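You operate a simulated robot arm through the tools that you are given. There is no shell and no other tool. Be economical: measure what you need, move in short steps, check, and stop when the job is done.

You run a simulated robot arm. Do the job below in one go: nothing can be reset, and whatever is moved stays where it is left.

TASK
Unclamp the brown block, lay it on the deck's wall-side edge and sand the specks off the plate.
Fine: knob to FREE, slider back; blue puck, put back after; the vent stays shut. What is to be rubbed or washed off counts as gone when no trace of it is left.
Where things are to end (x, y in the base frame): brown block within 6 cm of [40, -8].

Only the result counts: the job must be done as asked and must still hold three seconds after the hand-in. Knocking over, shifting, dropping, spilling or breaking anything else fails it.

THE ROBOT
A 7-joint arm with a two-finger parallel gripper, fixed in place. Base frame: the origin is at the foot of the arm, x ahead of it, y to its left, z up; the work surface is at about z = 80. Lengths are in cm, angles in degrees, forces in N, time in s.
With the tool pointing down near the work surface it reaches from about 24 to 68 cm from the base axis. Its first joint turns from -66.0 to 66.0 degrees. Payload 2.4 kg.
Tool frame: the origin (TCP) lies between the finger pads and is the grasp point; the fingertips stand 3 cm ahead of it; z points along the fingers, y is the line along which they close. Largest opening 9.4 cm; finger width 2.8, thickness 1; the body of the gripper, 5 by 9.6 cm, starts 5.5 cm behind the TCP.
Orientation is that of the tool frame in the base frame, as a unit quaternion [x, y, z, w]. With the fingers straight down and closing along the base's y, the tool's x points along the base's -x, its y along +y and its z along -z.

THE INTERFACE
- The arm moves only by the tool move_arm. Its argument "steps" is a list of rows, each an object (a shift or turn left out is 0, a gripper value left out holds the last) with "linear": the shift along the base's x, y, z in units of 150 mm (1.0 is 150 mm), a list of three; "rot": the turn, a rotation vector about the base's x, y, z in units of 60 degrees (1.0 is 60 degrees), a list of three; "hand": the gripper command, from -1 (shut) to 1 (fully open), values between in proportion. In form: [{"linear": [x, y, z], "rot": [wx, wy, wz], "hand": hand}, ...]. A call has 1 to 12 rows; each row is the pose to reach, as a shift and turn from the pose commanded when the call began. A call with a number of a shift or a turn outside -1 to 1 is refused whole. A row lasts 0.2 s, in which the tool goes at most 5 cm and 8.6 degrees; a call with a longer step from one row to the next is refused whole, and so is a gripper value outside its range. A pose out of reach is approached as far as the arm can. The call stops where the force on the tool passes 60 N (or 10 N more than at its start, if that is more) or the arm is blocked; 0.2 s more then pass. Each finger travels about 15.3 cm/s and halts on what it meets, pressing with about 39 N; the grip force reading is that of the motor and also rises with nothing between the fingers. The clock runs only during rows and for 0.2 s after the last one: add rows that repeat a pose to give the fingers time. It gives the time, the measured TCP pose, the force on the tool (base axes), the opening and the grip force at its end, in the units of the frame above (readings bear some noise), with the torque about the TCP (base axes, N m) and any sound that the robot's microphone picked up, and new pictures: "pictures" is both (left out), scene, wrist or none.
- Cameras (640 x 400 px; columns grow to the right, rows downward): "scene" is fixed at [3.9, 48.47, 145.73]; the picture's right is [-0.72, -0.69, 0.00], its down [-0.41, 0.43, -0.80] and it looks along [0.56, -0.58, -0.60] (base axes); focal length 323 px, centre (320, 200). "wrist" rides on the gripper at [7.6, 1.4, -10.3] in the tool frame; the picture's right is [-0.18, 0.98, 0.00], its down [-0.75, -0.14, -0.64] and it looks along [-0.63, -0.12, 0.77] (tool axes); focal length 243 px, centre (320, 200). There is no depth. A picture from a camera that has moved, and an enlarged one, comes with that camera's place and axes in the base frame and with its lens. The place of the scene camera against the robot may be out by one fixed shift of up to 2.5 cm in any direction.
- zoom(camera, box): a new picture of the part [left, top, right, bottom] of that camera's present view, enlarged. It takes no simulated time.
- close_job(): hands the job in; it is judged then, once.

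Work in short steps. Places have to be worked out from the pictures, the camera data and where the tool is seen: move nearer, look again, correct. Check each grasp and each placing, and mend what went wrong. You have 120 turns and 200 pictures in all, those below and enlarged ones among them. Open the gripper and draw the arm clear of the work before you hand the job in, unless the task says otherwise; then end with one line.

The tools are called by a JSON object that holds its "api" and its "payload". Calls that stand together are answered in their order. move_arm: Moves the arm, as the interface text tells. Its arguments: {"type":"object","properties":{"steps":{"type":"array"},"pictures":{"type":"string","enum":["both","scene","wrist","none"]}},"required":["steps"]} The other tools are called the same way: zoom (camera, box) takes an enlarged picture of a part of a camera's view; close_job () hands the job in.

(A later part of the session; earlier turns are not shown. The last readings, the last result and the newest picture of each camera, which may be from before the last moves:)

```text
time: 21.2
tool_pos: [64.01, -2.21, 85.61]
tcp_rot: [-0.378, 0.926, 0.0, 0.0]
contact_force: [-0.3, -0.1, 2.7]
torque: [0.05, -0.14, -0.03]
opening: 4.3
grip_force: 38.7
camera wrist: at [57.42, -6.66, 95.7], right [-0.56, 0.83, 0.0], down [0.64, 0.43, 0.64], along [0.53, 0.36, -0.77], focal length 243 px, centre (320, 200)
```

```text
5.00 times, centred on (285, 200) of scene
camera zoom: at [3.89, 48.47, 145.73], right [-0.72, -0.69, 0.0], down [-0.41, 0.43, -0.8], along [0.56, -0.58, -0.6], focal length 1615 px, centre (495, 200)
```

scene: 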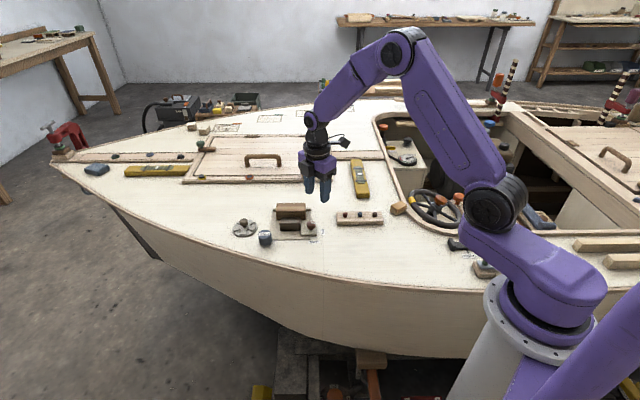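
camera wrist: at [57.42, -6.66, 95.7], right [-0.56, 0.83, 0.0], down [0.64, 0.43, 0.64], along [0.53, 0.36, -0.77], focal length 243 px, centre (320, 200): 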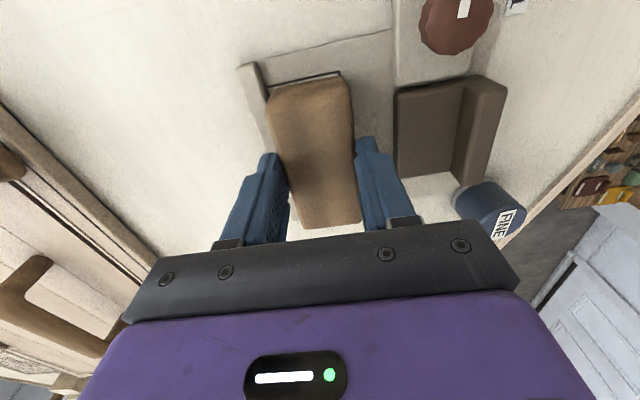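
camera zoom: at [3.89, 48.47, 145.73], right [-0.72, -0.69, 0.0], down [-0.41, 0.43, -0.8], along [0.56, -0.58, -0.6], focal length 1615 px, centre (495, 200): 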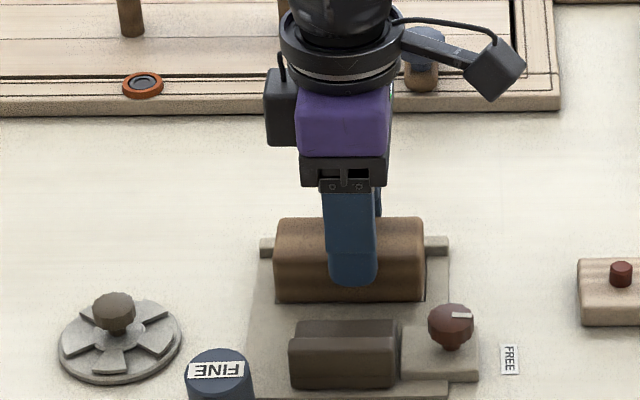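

Holding at 4.3 cm. I lift straight up 8 cm and check.

{"api": "move_arm", "payload": {"steps": [{"linear": [0, 0, 0.06], "hand": -1}, {"linear": [0, 0, 0.15], "hand": -1}, {"linear": [0, 0, 0.3], "hand": -1}, {"linear": [0, 0, 0.5], "hand": -1}, {"linear": [0, 0, 0.5], "hand": -1}], "pictures": "both"}}

{"api": "zoom", "payload": {"camera": "scene", "box": [225, 160, 345, 240]}}

```text
time: 22.4
tool_pos: [64.01, -2.45, 92.95]
tcp_rot: [-0.378, 0.926, 0.0, 0.0]
contact_force: [0.2, 0.2, -0.2]
torque: [0.01, 0.0, -0.02]
opening: 4.31
grip_force: 39.1
camera wrist: at [57.56, -6.81, 103.17], right [-0.56, 0.83, 0.0], down [0.64, 0.43, 0.64], along [0.53, 0.36, -0.77], focal length 243 px, centre (320, 200)
```

scene: 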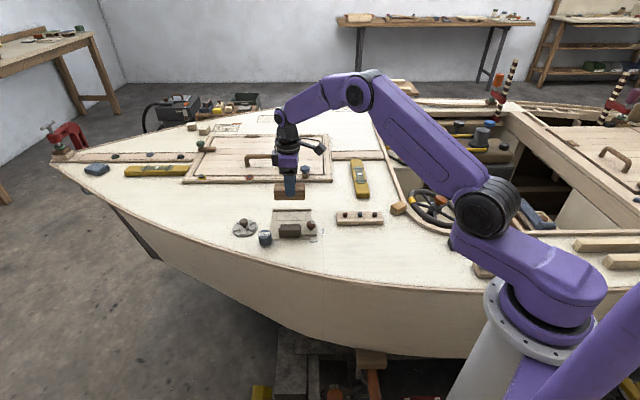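
wrist: 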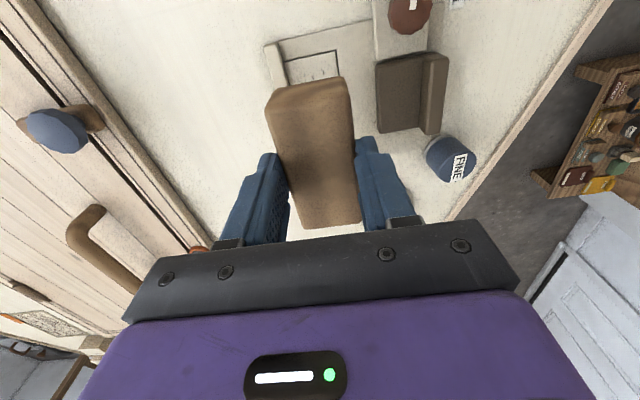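

```text
5.00 times, centred on (285, 200) of scene
camera zoom: at [3.9, 48.47, 145.73], right [-0.72, -0.69, 0.0], down [-0.41, 0.43, -0.8], along [0.56, -0.58, -0.6], focal length 1615 px, centre (495, 200)
```

zoom: 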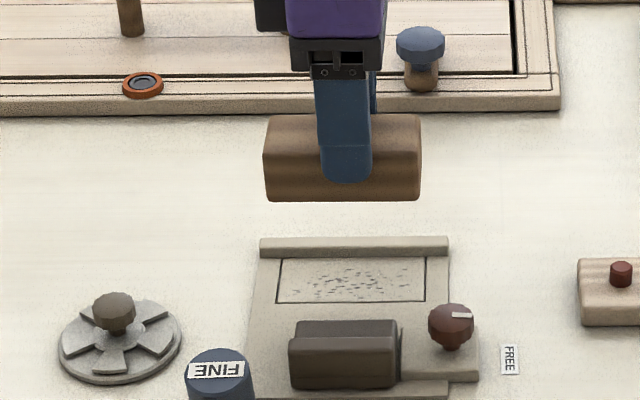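

The speckled plate is exposed and the block is held level. I carry it high toward [40, -8].

{"api": "move_arm", "payload": {"steps": [{"linear": [-0.2, -0.05, 0.03], "hand": -1}, {"linear": [-0.45, -0.1, 0.03], "hand": -1}, {"linear": [-0.7, -0.16, 0.03], "hand": -1}, {"linear": [-0.95, -0.22, 0.03], "hand": -1}, {"linear": [-0.95, -0.22, 0.03], "hand": -1}], "pictures": "none"}}

{"api": "move_arm", "payload": {"steps": [{"linear": [-0.2, -0.05, 0], "hand": -1}, {"linear": [-0.45, -0.1, 0], "hand": -1}, {"linear": [-0.65, -0.15, 0], "hand": -1}, {"linear": [-0.65, -0.15, 0], "hand": -1}], "pictures": "both"}}

```text
time: 23.6
tool_pos: [49.75, -5.92, 93.38]
tcp_rot: [-0.378, 0.926, 0.001, 0.0]
contact_force: [-0.5, -0.1, -0.8]
torque: [-0.01, -0.03, 0.04]
opening: 4.3
grip_force: 39.5
```

```text
time: 24.6
tool_pos: [39.79, -7.78, 93.63]
tcp_rot: [-0.379, 0.926, 0.001, 0.0]
contact_force: [0.5, 0.0, -1.1]
torque: [0.01, -0.01, 0.0]
opening: 4.32
grip_force: 38.7
camera wrist: at [33.42, -12.3, 103.82], right [-0.56, 0.83, 0.0], down [0.64, 0.43, 0.64], along [0.53, 0.36, -0.77], focal length 243 px, centre (320, 200)
```

scene: 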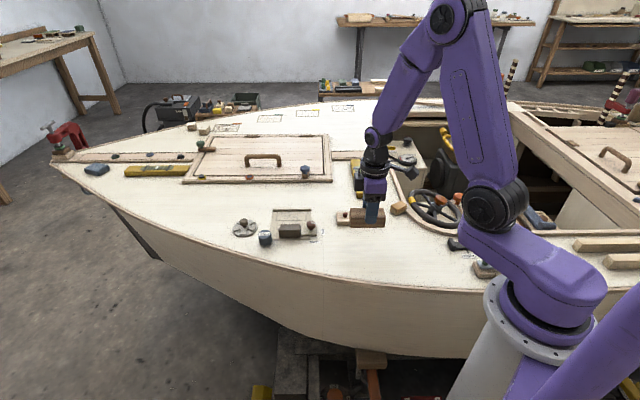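
wrist: 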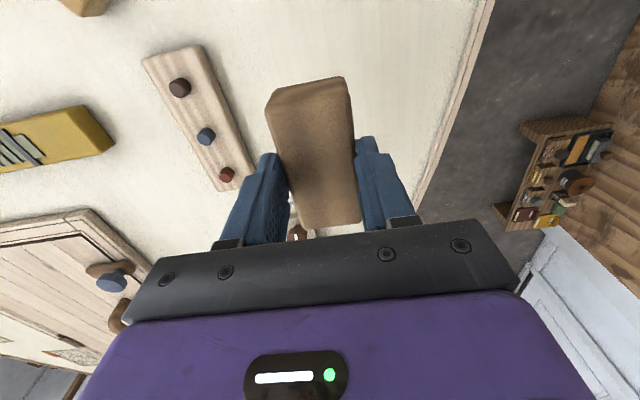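

Clear deck under the block. I lower it to just above the deck.

{"api": "move_arm", "payload": {"steps": [{"linear": [0, 0, -0.2], "hand": -1}, {"linear": [0, 0, -0.4], "hand": -1}, {"linear": [0, 0, -0.5], "hand": -1}, {"linear": [0, 0, -0.54], "hand": -1}, {"linear": [0, 0, -0.54], "hand": -1}], "pictures": "both"}}

{"api": "zoom", "payload": {"camera": "scene", "box": [310, 200, 430, 280]}}

```text
time: 25.8
tool_pos: [39.66, -7.84, 85.31]
tcp_rot: [-0.378, 0.926, 0.0, 0.0]
contact_force: [0.6, 0.2, -0.9]
torque: [-0.03, -0.01, -0.01]
opening: 4.29
grip_force: 38.6
camera wrist: at [33.25, -12.18, 95.53], right [-0.56, 0.83, 0.0], down [0.64, 0.43, 0.64], along [0.53, 0.36, -0.77], focal length 243 px, centre (320, 200)
```

scene: 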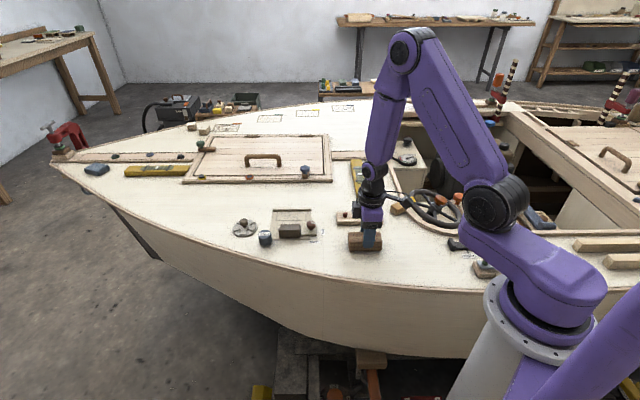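
wrist: 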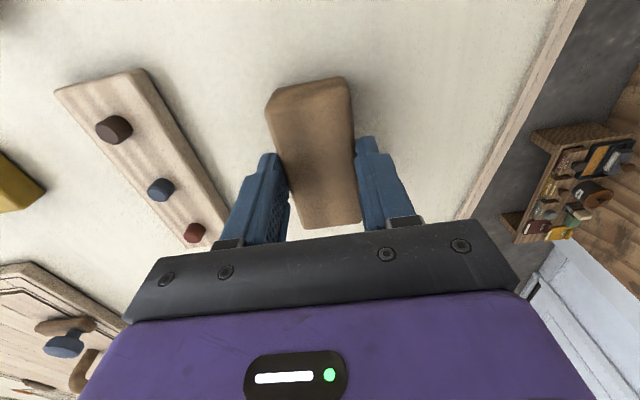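

```text
5.00 times, centred on (370, 240) of scene
camera zoom: at [3.9, 48.47, 145.73], right [-0.72, -0.69, 0.0], down [-0.41, 0.43, -0.8], along [0.56, -0.58, -0.6], focal length 1615 px, centre (70, 0)
```

zoom: 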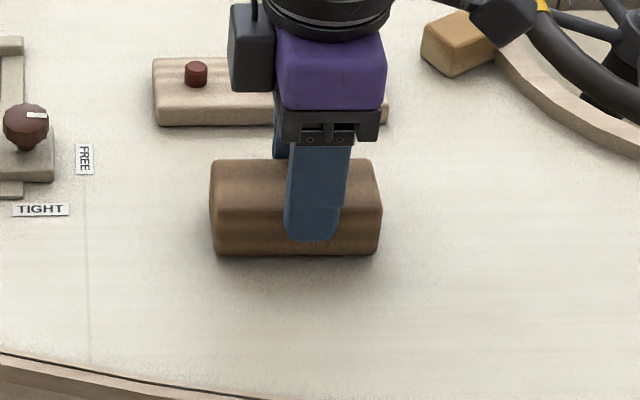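

Nearly on the deck. I lower in fine steps to contact.

{"api": "move_arm", "payload": {"steps": [{"linear": [0, 0, -0.01], "hand": -1}, {"linear": [0, 0, -0.02], "hand": -1}, {"linear": [0, 0, -0.03], "hand": -1}, {"linear": [0, 0, -0.03], "hand": -1}], "pictures": "none"}}

```text
time: 26.8
tool_pos: [39.63, -7.8, 84.88]
tcp_rot: [-0.378, 0.926, -0.001, 0.001]
contact_force: [-1.4, 2.5, 41.3]
torque: [0.07, 0.1, 0.02]
opening: 4.31
grip_force: 39.0
```

Contact with the deck. I ease off a touch, open and rise.

{"api": "move_arm", "payload": {"steps": [{"linear": [0, 0, 0.008], "hand": -1}, {"linear": [0, 0, 0.008], "hand": 0.1}, {"linear": [0, 0, 0.008], "hand": 0.3}, {"linear": [0, 0, 0.008], "hand": 0.3}, {"linear": [0, 0, 0.2], "hand": 0.3}, {"linear": [0, 0, 0.5], "hand": 0.3}, {"linear": [0, 0, 0.7], "hand": 0.3}], "pictures": "both"}}

{"api": "zoom", "payload": {"camera": "scene", "box": [225, 190, 425, 280]}}

```text
time: 28.4
tool_pos: [39.77, -8.07, 95.15]
tcp_rot: [-0.378, 0.926, 0.001, 0.0]
contact_force: [0.2, 1.0, -0.2]
torque: [0.02, 0.04, 0.0]
opening: 6.15
grip_force: 0.1
camera wrist: at [33.36, -12.39, 105.49], right [-0.56, 0.83, 0.0], down [0.64, 0.43, 0.64], along [0.53, 0.36, -0.77], focal length 243 px, centre (320, 200)
```

scene: 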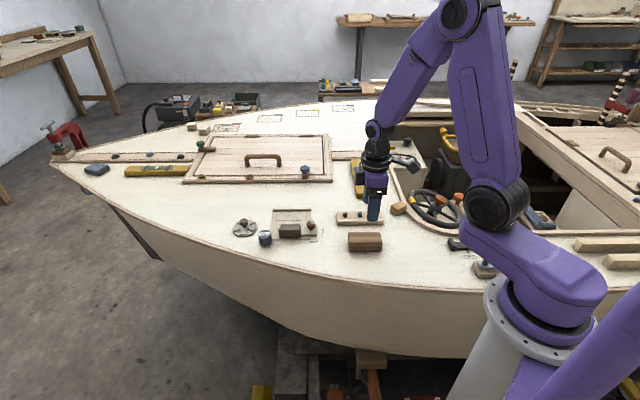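
wrist: 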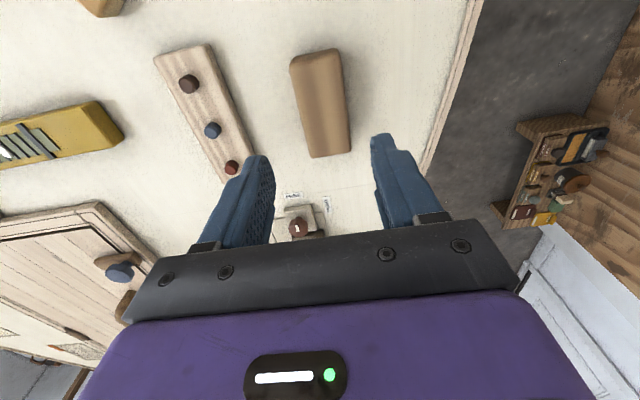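

```text
3.20 times, centred on (325, 235) of scene
camera zoom: at [3.9, 48.47, 145.73], right [-0.72, -0.69, 0.0], down [-0.41, 0.43, -0.8], along [0.56, -0.58, -0.6], focal length 1033 px, centre (304, 88)
```

zoom: 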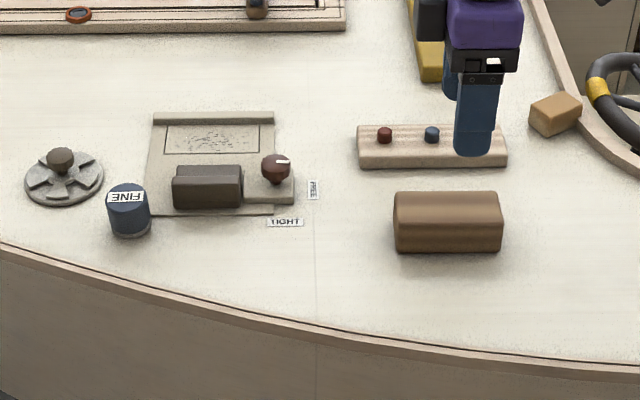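

The block rests upright at about [39.7, -8]. Now the puck (about [60, 10.3]): I move toward it while turning the gripper so it closes along the fixture's long axis.

{"api": "move_arm", "payload": {"steps": [{"linear": [0.1, 0.13, 0.05], "rot": [0, 0, -0.12], "hand": 0.3}, {"linear": [0.2, 0.26, 0.08], "rot": [0, 0, -0.24], "hand": 0.3}, {"linear": [0.3, 0.4, 0.08], "rot": [0, 0, -0.36], "hand": 0.3}, {"linear": [0.4, 0.5, 0.08], "rot": [0, 0, -0.48], "hand": 0.3}, {"linear": [0.5, 0.65, 0.08], "rot": [0, 0, -0.6], "hand": 0.3}, {"linear": [0.6, 0.8, 0.08], "rot": [0, 0, -0.72], "hand": 0.3}, {"linear": [0.7, 0.9, 0.08], "rot": [0, 0, -0.84], "hand": 0.3}], "pictures": "none"}}

{"api": "move_arm", "payload": {"steps": [{"linear": [0.1, 0.13, 0], "rot": [0, 0, -0.12], "hand": 0.3}, {"linear": [0.2, 0.26, -0.1], "rot": [0, 0, -0.24], "hand": 0.3}, {"linear": [0.35, 0.4, -0.2], "rot": [0, 0, -0.36], "hand": 0.3}, {"linear": [0.43, 0.56, -0.28], "rot": [0, 0, -0.48], "hand": 0.3}, {"linear": [0.43, 0.56, -0.28], "rot": [0, 0, -0.6], "hand": 0.3}, {"linear": [0.43, 0.56, -0.28], "rot": [0, 0, -0.635], "hand": 0.3}, {"linear": [0.43, 0.56, -0.28], "rot": [0, 0, -0.635], "hand": 0.3}], "pictures": "both"}}

{"api": "zoom", "payload": {"camera": "wrist", "box": [200, 80, 440, 240]}}

```text
time: 30.0
tool_pos: [50.16, 5.7, 96.55]
tcp_rot: [0.054, 0.999, -0.001, -0.002]
contact_force: [-0.4, -0.3, -0.1]
torque: [-0.01, 0.02, -0.02]
opening: 6.11
grip_force: 0.0
```

```text
time: 31.6
tool_pos: [56.74, 14.34, 92.31]
tcp_rot: [0.376, 0.927, 0.0, 0.0]
contact_force: [0.6, 0.6, -0.4]
torque: [-0.03, 0.02, -0.03]
opening: 6.09
grip_force: 0.0
camera wrist: at [52.27, 20.51, 102.47], right [0.82, 0.58, 0.0], down [0.44, -0.63, 0.64], along [0.37, -0.52, -0.77], focal length 243 px, centre (320, 200)
```

scene: 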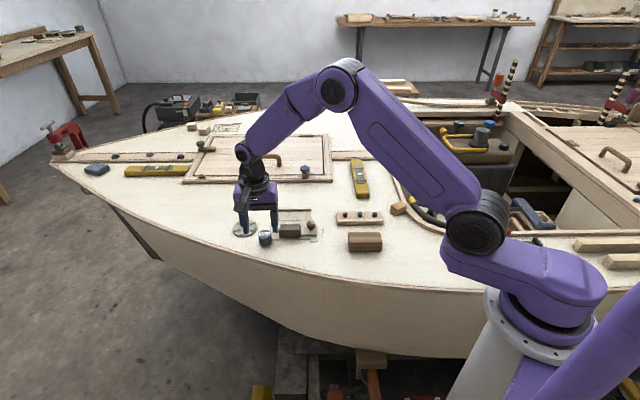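
wrist: 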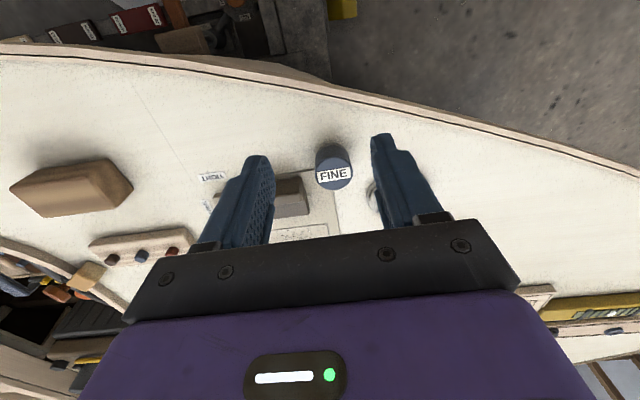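

```text
2.50 times, centred on (320, 160) of wrist
camera zoom: at [52.27, 20.51, 102.47], right [0.82, 0.58, 0.0], down [0.44, -0.63, 0.64], along [0.37, -0.52, -0.77], focal length 606 px, centre (320, 300)
```

zoom: 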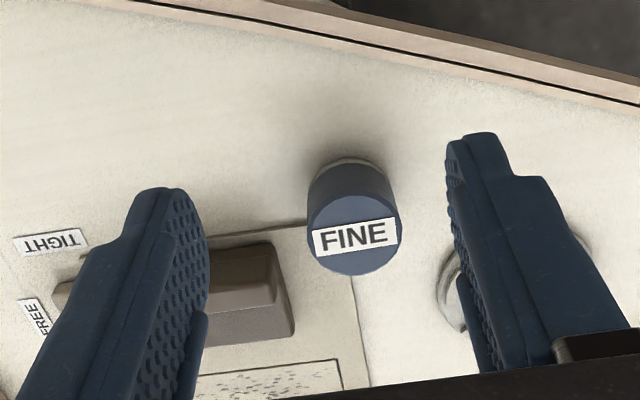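

Puck top about [60.6, 10.7, 83]. I hover over it with tips just above its top.

{"api": "move_arm", "payload": {"steps": [{"linear": [0.13, -0.12, 0], "hand": 0.3}, {"linear": [0.257, -0.246, -0.1], "hand": 0.3}, {"linear": [0.257, -0.246, -0.25], "hand": 0.3}, {"linear": [0.257, -0.246, -0.25], "hand": 0.3}], "pictures": "wrist"}}

{"api": "zoom", "payload": {"camera": "wrist", "box": [200, 80, 440, 240]}}

{"api": "zoom", "payload": {"camera": "scene", "box": [215, 180, 335, 260]}}

```text
time: 32.6
tool_pos: [60.66, 10.51, 88.58]
tcp_rot: [0.375, 0.927, 0.0, 0.001]
contact_force: [-0.7, 0.5, -0.4]
torque: [0.02, -0.01, 0.01]
opening: 6.1
grip_force: 0.0
camera wrist: at [56.29, 16.75, 98.84], right [0.82, 0.58, 0.0], down [0.44, -0.63, 0.64], along [0.37, -0.52, -0.77], focal length 243 px, centre (320, 200)
```

wrist: 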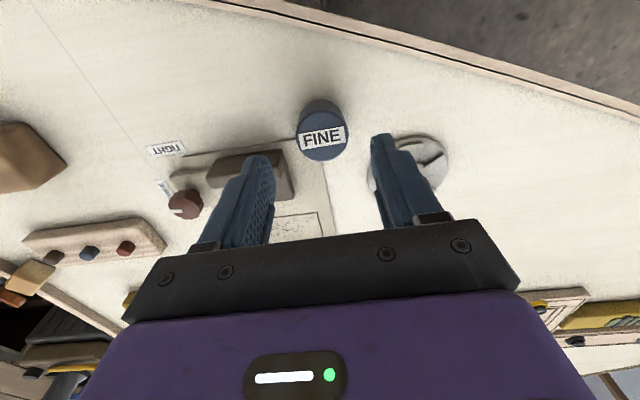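

```text
2.50 times, centred on (320, 160) of wrist
camera zoom: at [56.29, 16.75, 98.84], right [0.82, 0.58, 0.0], down [0.44, -0.63, 0.64], along [0.37, -0.52, -0.77], focal length 606 px, centre (320, 300)
```

zoom: 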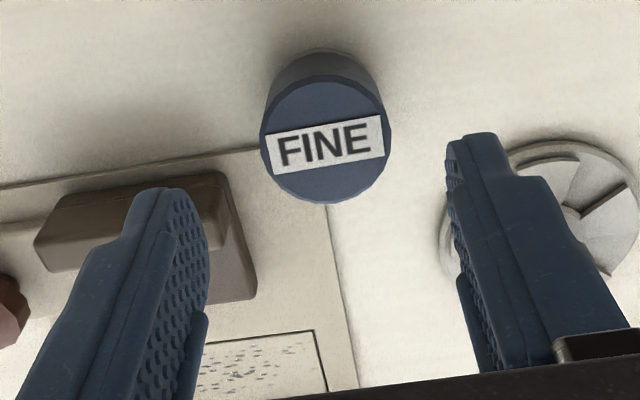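

```text
5.00 times, centred on (275, 220) of scene
camera zoom: at [3.9, 48.47, 145.73], right [-0.72, -0.69, 0.0], down [-0.41, 0.43, -0.8], along [0.56, -0.58, -0.6], focal length 1615 px, centre (545, 100)
```

zoom: 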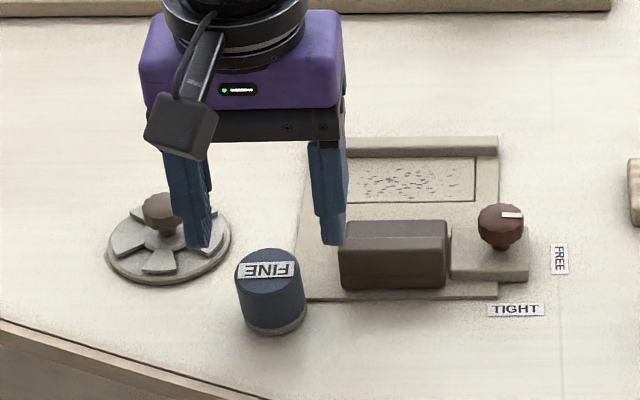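

Triangulation is consistent: puck [60.6, 11.05], top z 83.6, dia ~3.4. Descending around it and closing.

{"api": "move_arm", "payload": {"steps": [{"linear": [-0.003, 0.036, 0], "hand": 0.15}, {"linear": [-0.003, 0.036, -0.1], "hand": 0.15}, {"linear": [-0.003, 0.036, -0.2], "hand": 0.15}, {"linear": [-0.003, 0.036, -0.272], "hand": 0.15}, {"linear": [-0.003, 0.036, -0.272], "hand": 0.15}], "pictures": "wrist"}}

{"api": "zoom", "payload": {"camera": "scene", "box": [215, 180, 335, 260]}}

```text
time: 33.8
tool_pos: [60.72, 11.07, 84.4]
tcp_rot: [0.375, 0.927, -0.001, 0.0]
contact_force: [0.2, 0.0, -0.7]
torque: [-0.02, -0.01, 0.02]
opening: 5.43
grip_force: 0.0
camera wrist: at [56.13, 17.27, 94.57], right [0.82, 0.58, 0.0], down [0.44, -0.63, 0.64], along [0.37, -0.52, -0.77], focal length 243 px, centre (320, 200)
```

wrist: 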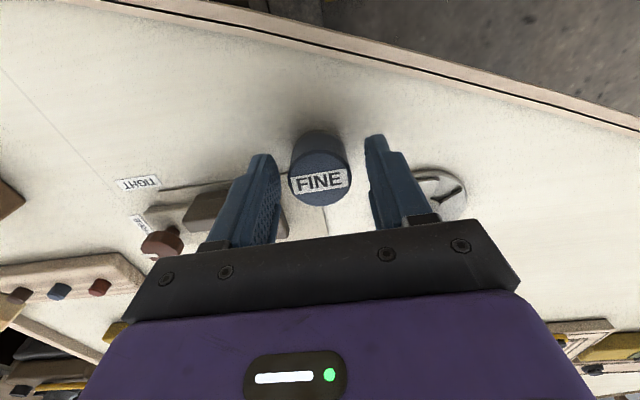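

```text
5.00 times, centred on (275, 220) of scene
camera zoom: at [3.9, 48.47, 145.73], right [-0.72, -0.69, 0.0], down [-0.41, 0.43, -0.8], along [0.56, -0.58, -0.6], focal length 1615 px, centre (545, 100)
```

zoom: 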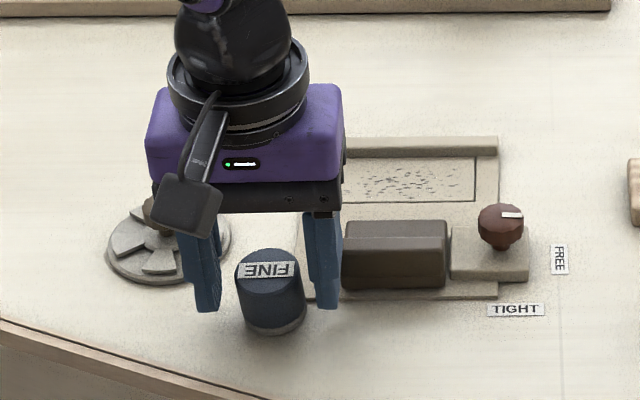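

Centred. Closing on the puck.

{"api": "move_arm", "payload": {"steps": [{"linear": [0, 0, 0], "hand": -0.6}, {"linear": [0, 0, 0], "hand": -1}, {"linear": [0, 0, 0], "hand": -1}], "pictures": "wrist"}}

```text
time: 34.6
tool_pos: [60.57, 11.08, 84.25]
tcp_rot: [0.375, 0.927, 0.0, 0.0]
contact_force: [-0.7, -1.3, 0.3]
torque: [-0.01, -0.03, -0.03]
opening: 3.43
grip_force: 38.4
camera wrist: at [56.13, 17.26, 94.58], right [0.82, 0.58, 0.0], down [0.44, -0.63, 0.64], along [0.37, -0.52, -0.77], focal length 243 px, centre (320, 200)
```

wrist: 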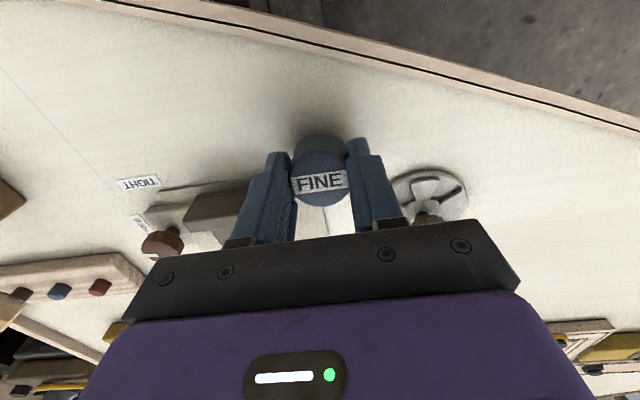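

Puck held (3.43 cm). Lift clear and carry it over the plate, hovering.

{"api": "move_arm", "payload": {"steps": [{"linear": [0, 0, 0.1], "hand": -1}, {"linear": [0, 0, 0.3], "hand": -1}, {"linear": [0, 0, 0.45], "hand": -1}, {"linear": [0.07, -0.3, 0.45], "hand": -1}, {"linear": [0.15, -0.6, 0.45], "hand": -1}, {"linear": [0.213, -0.86, 0.45], "hand": -1}, {"linear": [0.213, -0.86, 0.25], "hand": -1}, {"linear": [0.213, -0.86, 0.15], "hand": -1}, {"linear": [0.213, -0.86, 0.15], "hand": -1}], "pictures": "both"}}

{"api": "zoom", "payload": {"camera": "scene", "box": [215, 170, 335, 250]}}

{"api": "zoom", "payload": {"camera": "wrist", "box": [200, 80, 440, 240]}}

```text
time: 36.6
tool_pos: [63.72, -2.18, 86.75]
tcp_rot: [0.375, 0.927, 0.0, 0.0]
contact_force: [-0.1, 0.5, -0.1]
torque: [0.04, 0.04, 0.02]
opening: 3.43
grip_force: 39.0
camera wrist: at [59.27, 4.15, 96.93], right [0.82, 0.58, 0.0], down [0.44, -0.63, 0.64], along [0.37, -0.52, -0.77], focal length 243 px, centre (320, 200)
```

scene: 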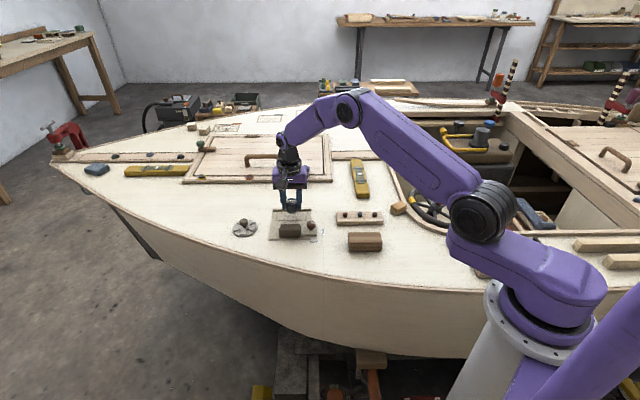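
wrist: 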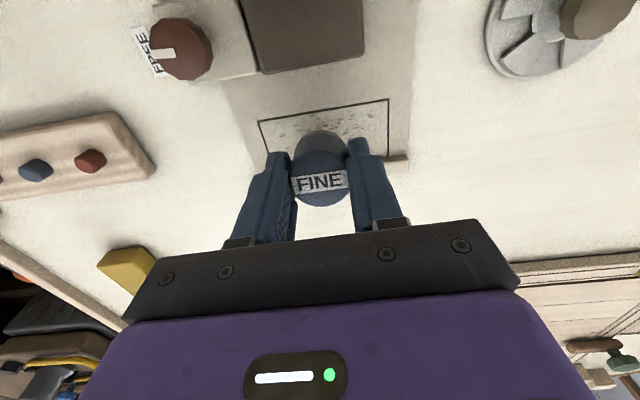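

```text
5.00 times, centred on (275, 210) of scene
camera zoom: at [3.9, 48.47, 145.73], right [-0.72, -0.69, 0.0], down [-0.41, 0.43, -0.8], along [0.56, -0.58, -0.6], focal length 1615 px, centre (545, 150)
```

zoom: 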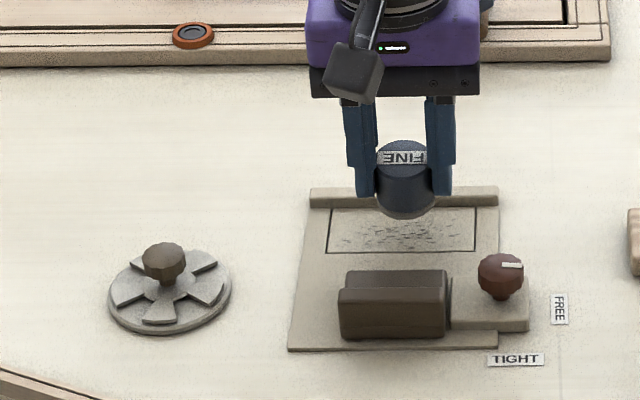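

```text
2.50 times, centred on (320, 160) of wrist
camera zoom: at [59.27, 4.15, 96.93], right [0.82, 0.58, 0.0], down [0.44, -0.63, 0.64], along [0.37, -0.52, -0.77], focal length 606 px, centre (320, 300)
```

zoom: 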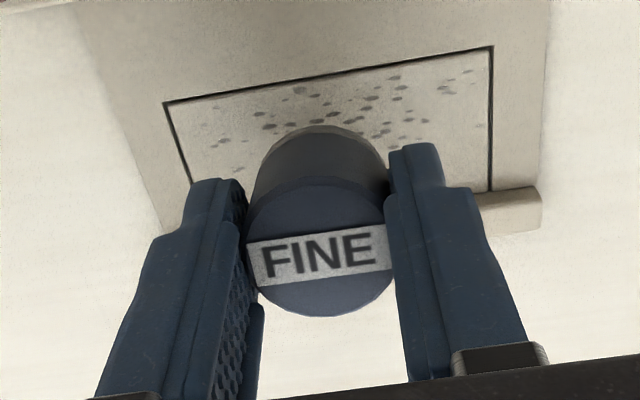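

Plate front edge runs [59.4,-3.55]→[65.8,2.75], centre ≈ [64.1,-1.9]. I lower the puck gently onto the plate to find contact.

{"api": "move_arm", "payload": {"steps": [{"linear": [0.02, 0.01, -0.05], "hand": -1}, {"linear": [0.02, 0.01, -0.09], "hand": -1}, {"linear": [0.02, 0.01, -0.11], "hand": -1}, {"linear": [0.02, 0.01, -0.12], "hand": -1}, {"linear": [0.02, 0.01, -0.12], "hand": -1}], "pictures": "none"}}

```text
time: 37.8
tool_pos: [64.07, -1.91, 84.82]
tcp_rot: [0.376, 0.927, 0.0, -0.001]
contact_force: [0.1, -0.1, -0.8]
torque: [-0.02, 0.0, 0.01]
opening: 3.41
grip_force: 39.4
```

Not yet in contact; lower in 1 mm steps.

{"api": "move_arm", "payload": {"steps": [{"linear": [0, 0, -0.007], "hand": -1}, {"linear": [0, 0, -0.014], "hand": -1}, {"linear": [0, 0, -0.014], "hand": -1}], "pictures": "none"}}

```text
time: 38.6
tool_pos: [64.11, -1.76, 84.68]
tcp_rot: [0.376, 0.927, -0.001, 0.0]
contact_force: [-0.6, -0.9, -1.5]
torque: [-0.02, 0.02, -0.02]
opening: 3.43
grip_force: 39.0
```

{"api": "move_arm", "payload": {"steps": [{"linear": [0, 0, -0.007], "hand": -1}, {"linear": [0, 0, -0.014], "hand": -1}, {"linear": [0, 0, -0.02], "hand": -1}, {"linear": [0, 0, -0.02], "hand": -1}], "pictures": "none"}}

{"api": "zoom", "payload": {"camera": "scene", "box": [215, 170, 335, 250]}}

```text
time: 39.6
tool_pos: [64.2, -1.81, 84.43]
tcp_rot: [0.376, 0.927, 0.001, 0.001]
contact_force: [-9.1, 1.0, 29.6]
torque: [0.29, 0.67, 0.08]
opening: 3.41
grip_force: 38.7
```

```text
5.00 times, centred on (275, 210) of scene
camera zoom: at [3.82, 48.47, 145.73], right [-0.72, -0.69, 0.0], down [-0.41, 0.43, -0.8], along [0.56, -0.58, -0.6], focal length 1615 px, centre (545, 150)
```

zoom: 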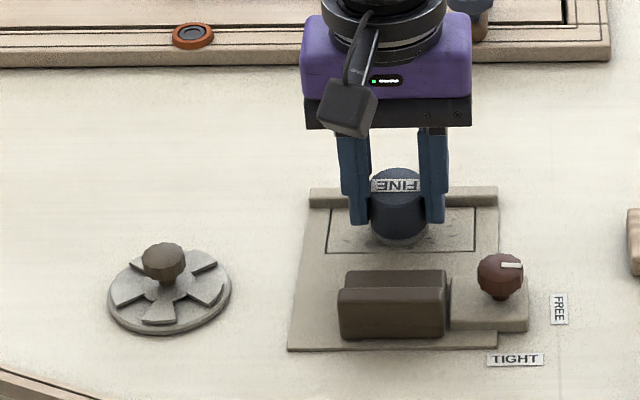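

Contact at ~30 N. I rub along the plate: out to the far end, back along the fence side, then along the front side.

{"api": "move_arm", "payload": {"steps": [{"linear": [0.0662, 0.056, 0.003], "hand": -1}, {"linear": [0.1418, 0.1119, 0.003], "hand": -1}, {"linear": [0.2033, 0.1726, 0.003], "hand": -1}, {"linear": [0.1418, 0.1119, 0.003], "hand": -1}, {"linear": [0.0756, 0.0465, 0.003], "hand": -1}, {"linear": [0.0141, -0.0142, 0.003], "hand": -1}, {"linear": [-0.0521, -0.0796, 0.003], "hand": -1}, {"linear": [-0.1183, -0.145, 0.003], "hand": -1}, {"linear": [-0.1846, -0.2103, 0.003], "hand": -1}, {"linear": [-0.2175, -0.1772, 0.003], "hand": -1}, {"linear": [-0.1606, -0.1024, 0.003], "hand": -1}, {"linear": [-0.0944, -0.037, 0.003], "hand": -1}], "pictures": "wrist"}}

{"api": "zoom", "payload": {"camera": "scene", "box": [215, 170, 335, 250]}}

```text
time: 42.2
tool_pos: [62.72, -2.76, 84.55]
tcp_rot: [0.376, 0.926, -0.001, 0.001]
contact_force: [0.8, -12.1, 16.5]
torque: [-0.33, 0.11, 0.12]
opening: 3.41
grip_force: 39.1
camera wrist: at [58.09, 3.57, 94.72], right [0.82, 0.58, 0.0], down [0.44, -0.63, 0.64], along [0.37, -0.53, -0.77], focal length 243 px, centre (320, 200)
```

wrist: 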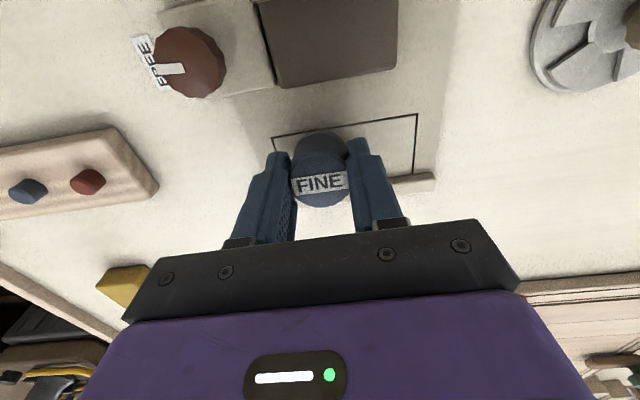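

```text
5.00 times, centred on (275, 210) of scene
camera zoom: at [3.86, 48.44, 145.74], right [-0.72, -0.69, 0.0], down [-0.41, 0.43, -0.8], along [0.56, -0.58, -0.6], focal length 1615 px, centre (545, 150)
```

zoom: 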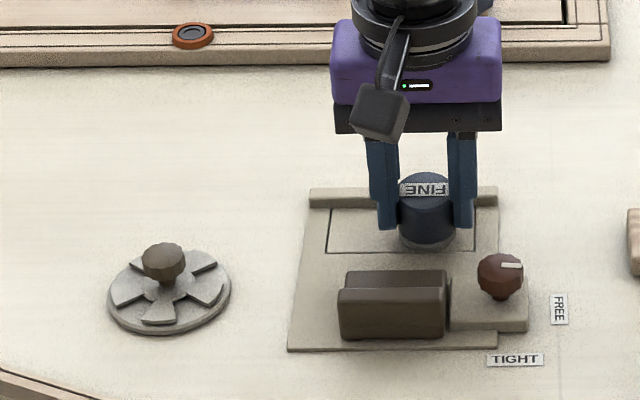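

Specks already mostly gone; a second raster to cover the front side and corners.

{"api": "move_arm", "payload": {"steps": [{"linear": [0.0615, 0.0701, -0.003], "hand": -1}, {"linear": [0.1277, 0.1355, -0.003], "hand": -1}, {"linear": [0.194, 0.2009, -0.003], "hand": -1}, {"linear": [0.2555, 0.2616, -0.003], "hand": -1}, {"linear": [0.3025, 0.2237, -0.003], "hand": -1}, {"linear": [0.241, 0.1536, -0.003], "hand": -1}, {"linear": [0.1747, 0.0882, -0.003], "hand": -1}, {"linear": [0.1085, 0.0228, -0.003], "hand": -1}, {"linear": [0.0423, -0.0426, -0.003], "hand": -1}, {"linear": [-0.0239, -0.108, -0.003], "hand": -1}, {"linear": [-0.0901, -0.1733, -0.003], "hand": -1}, {"linear": [-0.1277, -0.1355, -0.003], "hand": -1}], "pictures": "none"}}

{"api": "move_arm", "payload": {"steps": [{"linear": [0, 0, 0.1], "hand": -1}, {"linear": [0, 0, 0.3], "hand": -1}, {"linear": [-0.1, 0.2, 0.45], "hand": -1}, {"linear": [-0.2, 0.4, 0.5], "hand": -1}, {"linear": [-0.2, 0.6, 0.5], "hand": -1}, {"linear": [-0.2, 0.6, 0.5], "hand": -1}], "pictures": "wrist"}}

{"api": "zoom", "payload": {"camera": "scene", "box": [265, 190, 335, 240]}}

```text
time: 44.8
tool_pos: [60.43, -4.57, 84.47]
tcp_rot: [0.377, 0.926, -0.001, 0.0]
contact_force: [1.0, -5.7, 18.8]
torque: [-0.17, 0.14, 0.03]
opening: 3.38
grip_force: 38.9
```

```text
time: 46.2
tool_pos: [57.69, 4.84, 91.95]
tcp_rot: [0.375, 0.927, 0.0, 0.001]
contact_force: [-0.3, 0.7, -1.7]
torque: [0.0, 0.02, -0.03]
opening: 3.44
grip_force: 39.3
camera wrist: at [53.14, 11.06, 102.03], right [0.82, 0.58, 0.0], down [0.44, -0.63, 0.64], along [0.37, -0.52, -0.77], focal length 243 px, centre (320, 200)
```

wrist: 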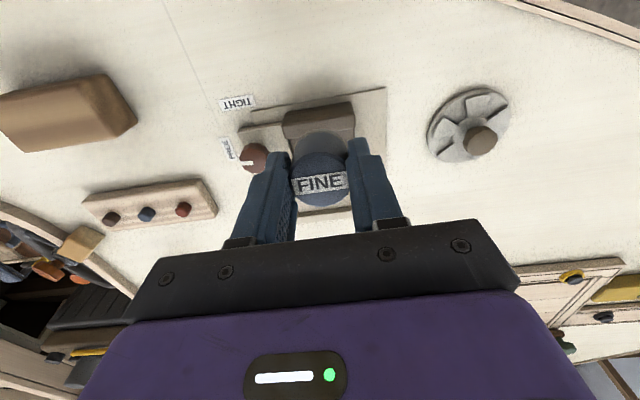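

```text
8.00 times, centred on (300, 215) of scene
camera zoom: at [3.89, 48.47, 145.73], right [-0.72, -0.69, 0.0], down [-0.41, 0.43, -0.8], along [0.56, -0.58, -0.6], focal length 2583 px, centre (480, 80)
```

zoom: 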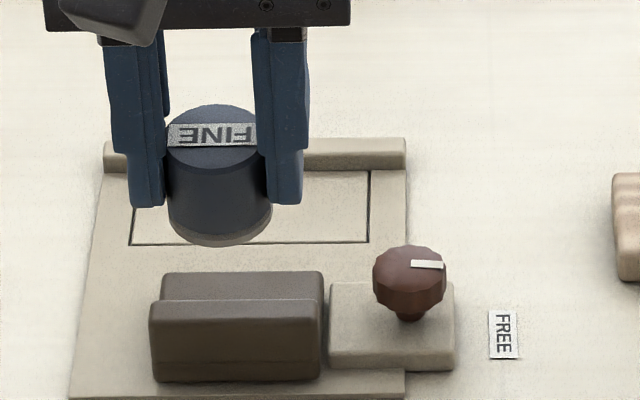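

Looks clean so far; I move the puck above its old place to uncover the view of the plate.

{"api": "move_arm", "payload": {"steps": [{"linear": [0.06, 0.14, 0], "hand": -1}, {"linear": [0.13, 0.28, 0], "hand": -1}, {"linear": [0.195, 0.414, -0.15], "hand": -1}, {"linear": [0.195, 0.414, -0.15], "hand": -1}], "pictures": "wrist"}}

{"api": "zoom", "payload": {"camera": "scene", "box": [265, 195, 325, 235]}}

{"api": "zoom", "payload": {"camera": "scene", "box": [215, 180, 335, 260]}}

```text
time: 47.2
tool_pos: [60.55, 11.23, 89.53]
tcp_rot: [0.375, 0.927, 0.001, 0.0]
contact_force: [0.4, -0.3, -0.6]
torque: [0.02, 0.0, -0.02]
opening: 3.46
grip_force: 39.0
camera wrist: at [56.05, 17.47, 99.82], right [0.82, 0.58, 0.0], down [0.44, -0.63, 0.64], along [0.37, -0.52, -0.77], focal length 243 px, centre (320, 200)
```

wrist: 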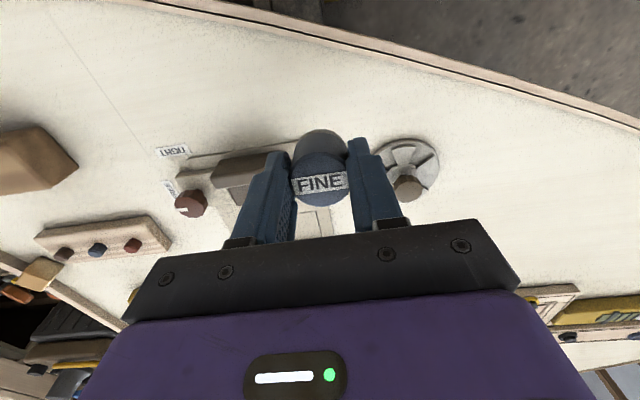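

```text
10.00 times, centred on (295, 215) of scene
camera zoom: at [3.9, 48.47, 145.73], right [-0.72, -0.69, 0.0], down [-0.41, 0.43, -0.8], along [0.56, -0.58, -0.6], focal length 3229 px, centre (570, 50)
```

zoom: 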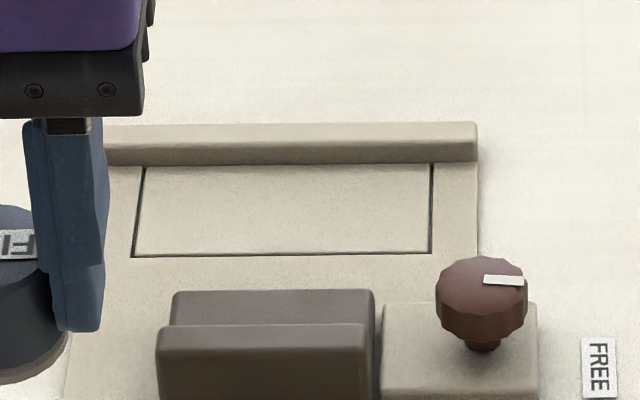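

```text
5.00 times, centred on (275, 220) of scene
camera zoom: at [3.9, 48.47, 145.73], right [-0.72, -0.69, 0.0], down [-0.41, 0.43, -0.8], along [0.56, -0.58, -0.6], focal length 1615 px, centre (545, 100)
```

zoom: 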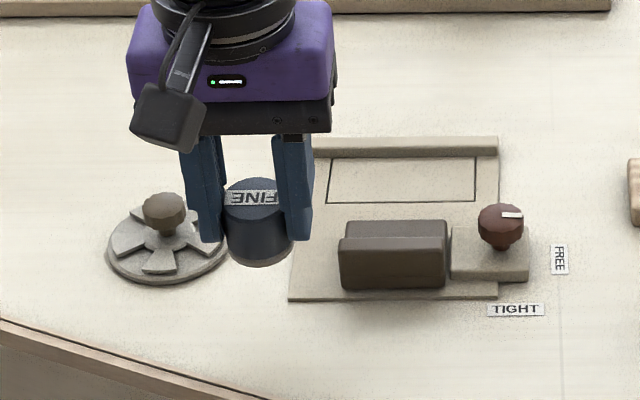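

Plate looks clean. I verify with a closer wrist view before putting the puck back.

{"api": "move_arm", "payload": {"steps": [{"linear": [0.05, -0.2, 0.2], "hand": -1}, {"linear": [0.1, -0.4, 0.4], "hand": -1}, {"linear": [0.17, -0.65, 0.43], "hand": -1}, {"linear": [0.23, -0.88, 0.43], "hand": -1}, {"linear": [0.23, -0.88, 0.43], "hand": -1}], "pictures": "none"}}

{"api": "zoom", "payload": {"camera": "wrist", "box": [250, 60, 400, 150]}}

```text
time: 48.4
tool_pos: [64.26, -2.59, 96.02]
tcp_rot: [0.375, 0.927, 0.0, -0.001]
contact_force: [1.7, 0.2, -0.9]
torque: [0.01, 0.01, -0.03]
opening: 3.45
grip_force: 38.7
```

```text
4.27 times, centred on (325, 105) of wrist
camera zoom: at [59.79, 3.64, 106.3], right [0.82, 0.58, 0.0], down [0.44, -0.63, 0.64], along [0.37, -0.52, -0.77], focal length 1035 px, centre (299, 605)
```

zoom: 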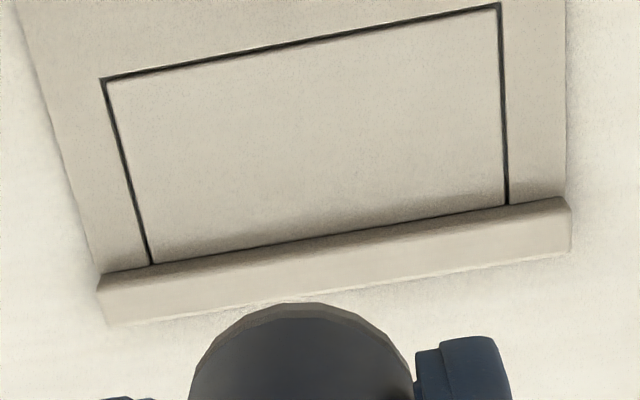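

Clean. Returning the puck to its place [60.6, 11.05].

{"api": "move_arm", "payload": {"steps": [{"linear": [-0.06, 0.23, 0], "hand": -1}, {"linear": [-0.12, 0.46, 0], "hand": -1}, {"linear": [-0.18, 0.7, -0.1], "hand": -1}, {"linear": [-0.24, 0.905, -0.25], "hand": -1}, {"linear": [-0.24, 0.905, -0.5], "hand": -1}, {"linear": [-0.24, 0.905, -0.68], "hand": -1}, {"linear": [-0.24, 0.905, -0.72], "hand": -1}, {"linear": [-0.24, 0.905, -0.72], "hand": -1}], "pictures": "both"}}

{"api": "zoom", "payload": {"camera": "scene", "box": [215, 180, 335, 260]}}

```text
time: 50.2
tool_pos: [60.37, 11.17, 85.44]
tcp_rot: [0.376, 0.927, 0.0, 0.0]
contact_force: [-0.4, 0.8, -0.7]
torque: [-0.04, 0.0, -0.04]
opening: 3.42
grip_force: 39.8
camera wrist: at [55.87, 17.38, 95.62], right [0.82, 0.58, 0.0], down [0.44, -0.63, 0.64], along [0.37, -0.52, -0.77], focal length 243 px, centre (320, 200)
```

scene: 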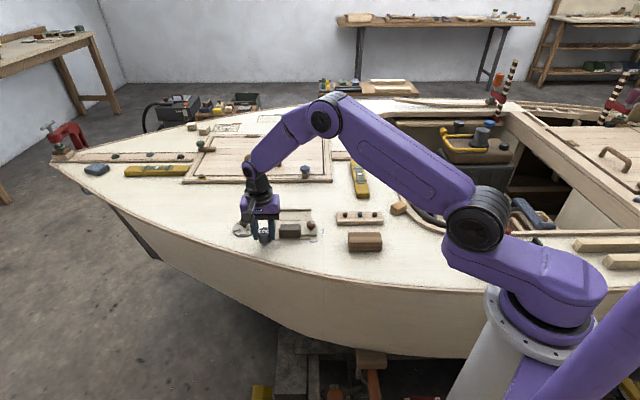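
wrist: 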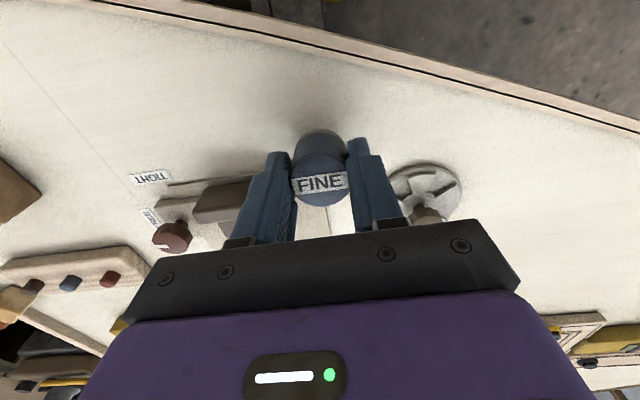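

```text
5.00 times, centred on (275, 220) of scene
camera zoom: at [3.9, 48.47, 145.73], right [-0.72, -0.69, 0.0], down [-0.41, 0.43, -0.8], along [0.56, -0.58, -0.6], focal length 1615 px, centre (545, 100)
```

zoom: 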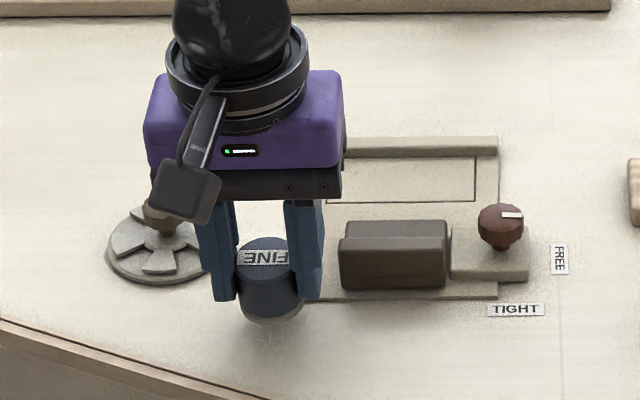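

Fine-adjust and lower to contact.

{"api": "move_arm", "payload": {"steps": [{"linear": [0.012, -0.006, -0.02], "hand": -1}, {"linear": [0.012, -0.006, -0.04], "hand": -1}, {"linear": [0.012, -0.006, -0.055], "hand": -1}, {"linear": [0.012, -0.006, -0.062], "hand": -1}, {"linear": [0.012, -0.006, -0.062], "hand": -1}], "pictures": "none"}}

```text
time: 51.4
tool_pos: [60.61, 11.09, 84.4]
tcp_rot: [0.375, 0.927, 0.0, 0.0]
contact_force: [-0.1, 1.1, 0.0]
torque: [-0.02, 0.03, 0.01]
opening: 3.42
grip_force: 38.9
```

{"api": "move_arm", "payload": {"steps": [{"linear": [0, 0, -0.007], "hand": -1}, {"linear": [0, 0, -0.014], "hand": -1}, {"linear": [0, 0, -0.014], "hand": -1}], "pictures": "none"}}

```text
time: 52.2
tool_pos: [60.68, 11.16, 84.35]
tcp_rot: [0.376, 0.926, 0.002, 0.002]
contact_force: [-7.7, -1.0, 29.7]
torque: [-0.59, 0.2, -0.15]
opening: 3.44
grip_force: 39.2
```

Puck is on the deck. I ease off, open gently and rise.

{"api": "move_arm", "payload": {"steps": [{"linear": [0, 0, 0.008], "hand": -1}, {"linear": [0, 0, 0.008], "hand": -0.1}, {"linear": [0, 0, 0.008], "hand": 0.1}, {"linear": [0, 0, 0.008], "hand": 0.1}, {"linear": [0, 0, 0.15], "hand": 0.1}, {"linear": [0, 0, 0.4], "hand": 0.1}, {"linear": [-0.15, -0.05, 0.65], "hand": 0.1}, {"linear": [-0.4, -0.1, 0.85], "hand": 0.1}, {"linear": [-0.65, -0.15, 0.9], "hand": 0.1}, {"linear": [-0.9, -0.2, 0.9], "hand": 0.1}, {"linear": [-0.9, -0.2, 0.9], "hand": 0.1}], "pictures": "both"}}

{"api": "zoom", "payload": {"camera": "scene", "box": [220, 180, 420, 260]}}

{"api": "zoom", "payload": {"camera": "scene", "box": [225, 190, 325, 250]}}

```text
time: 54.6
tool_pos: [46.97, 7.95, 97.6]
tcp_rot: [0.375, 0.927, 0.0, -0.001]
contact_force: [-0.3, 0.8, -0.1]
torque: [0.01, 0.03, 0.03]
opening: 5.16
grip_force: 0.1
camera wrist: at [42.45, 14.25, 107.77], right [0.82, 0.58, 0.0], down [0.44, -0.63, 0.64], along [0.37, -0.52, -0.77], focal length 243 px, centre (320, 200)
```

scene: 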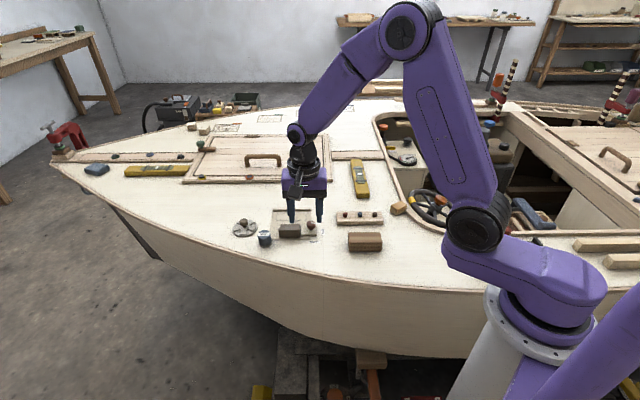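
wrist: 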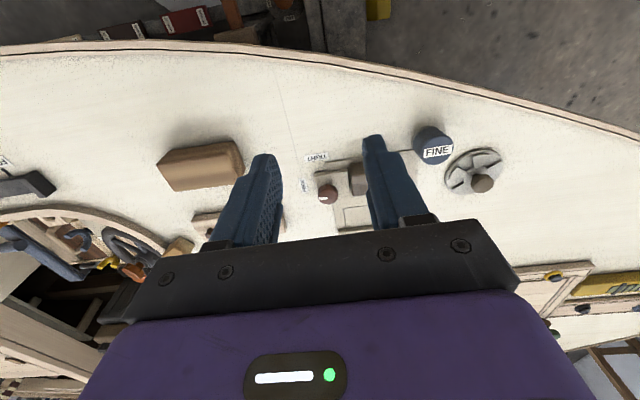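

```text
3.20 times, centred on (320, 220) of scene
camera zoom: at [3.89, 48.47, 145.73], right [-0.72, -0.69, 0.0], down [-0.41, 0.43, -0.8], along [0.56, -0.58, -0.6], focal length 1033 px, centre (320, 136)
```

zoom: 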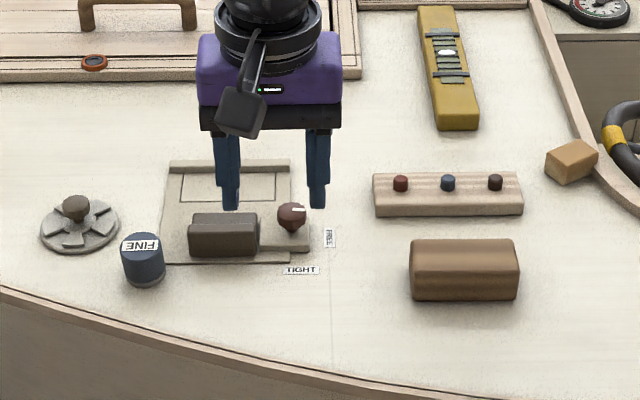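

```text
6.40 times, centred on (275, 220) of scene
camera zoom: at [3.89, 48.47, 145.73], right [-0.72, -0.69, 0.0], down [-0.41, 0.43, -0.8], along [0.56, -0.58, -0.6], focal length 2067 px, centre (608, 72)
```

zoom: 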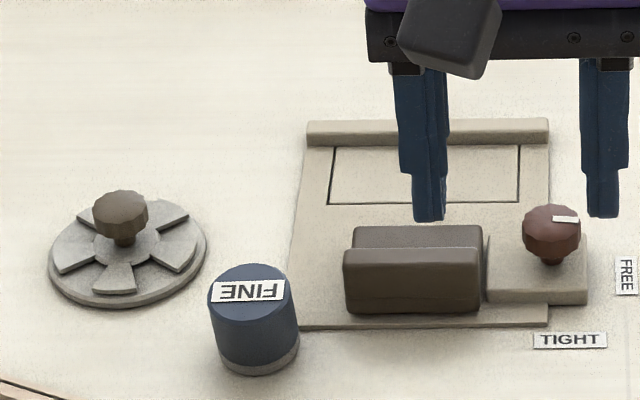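

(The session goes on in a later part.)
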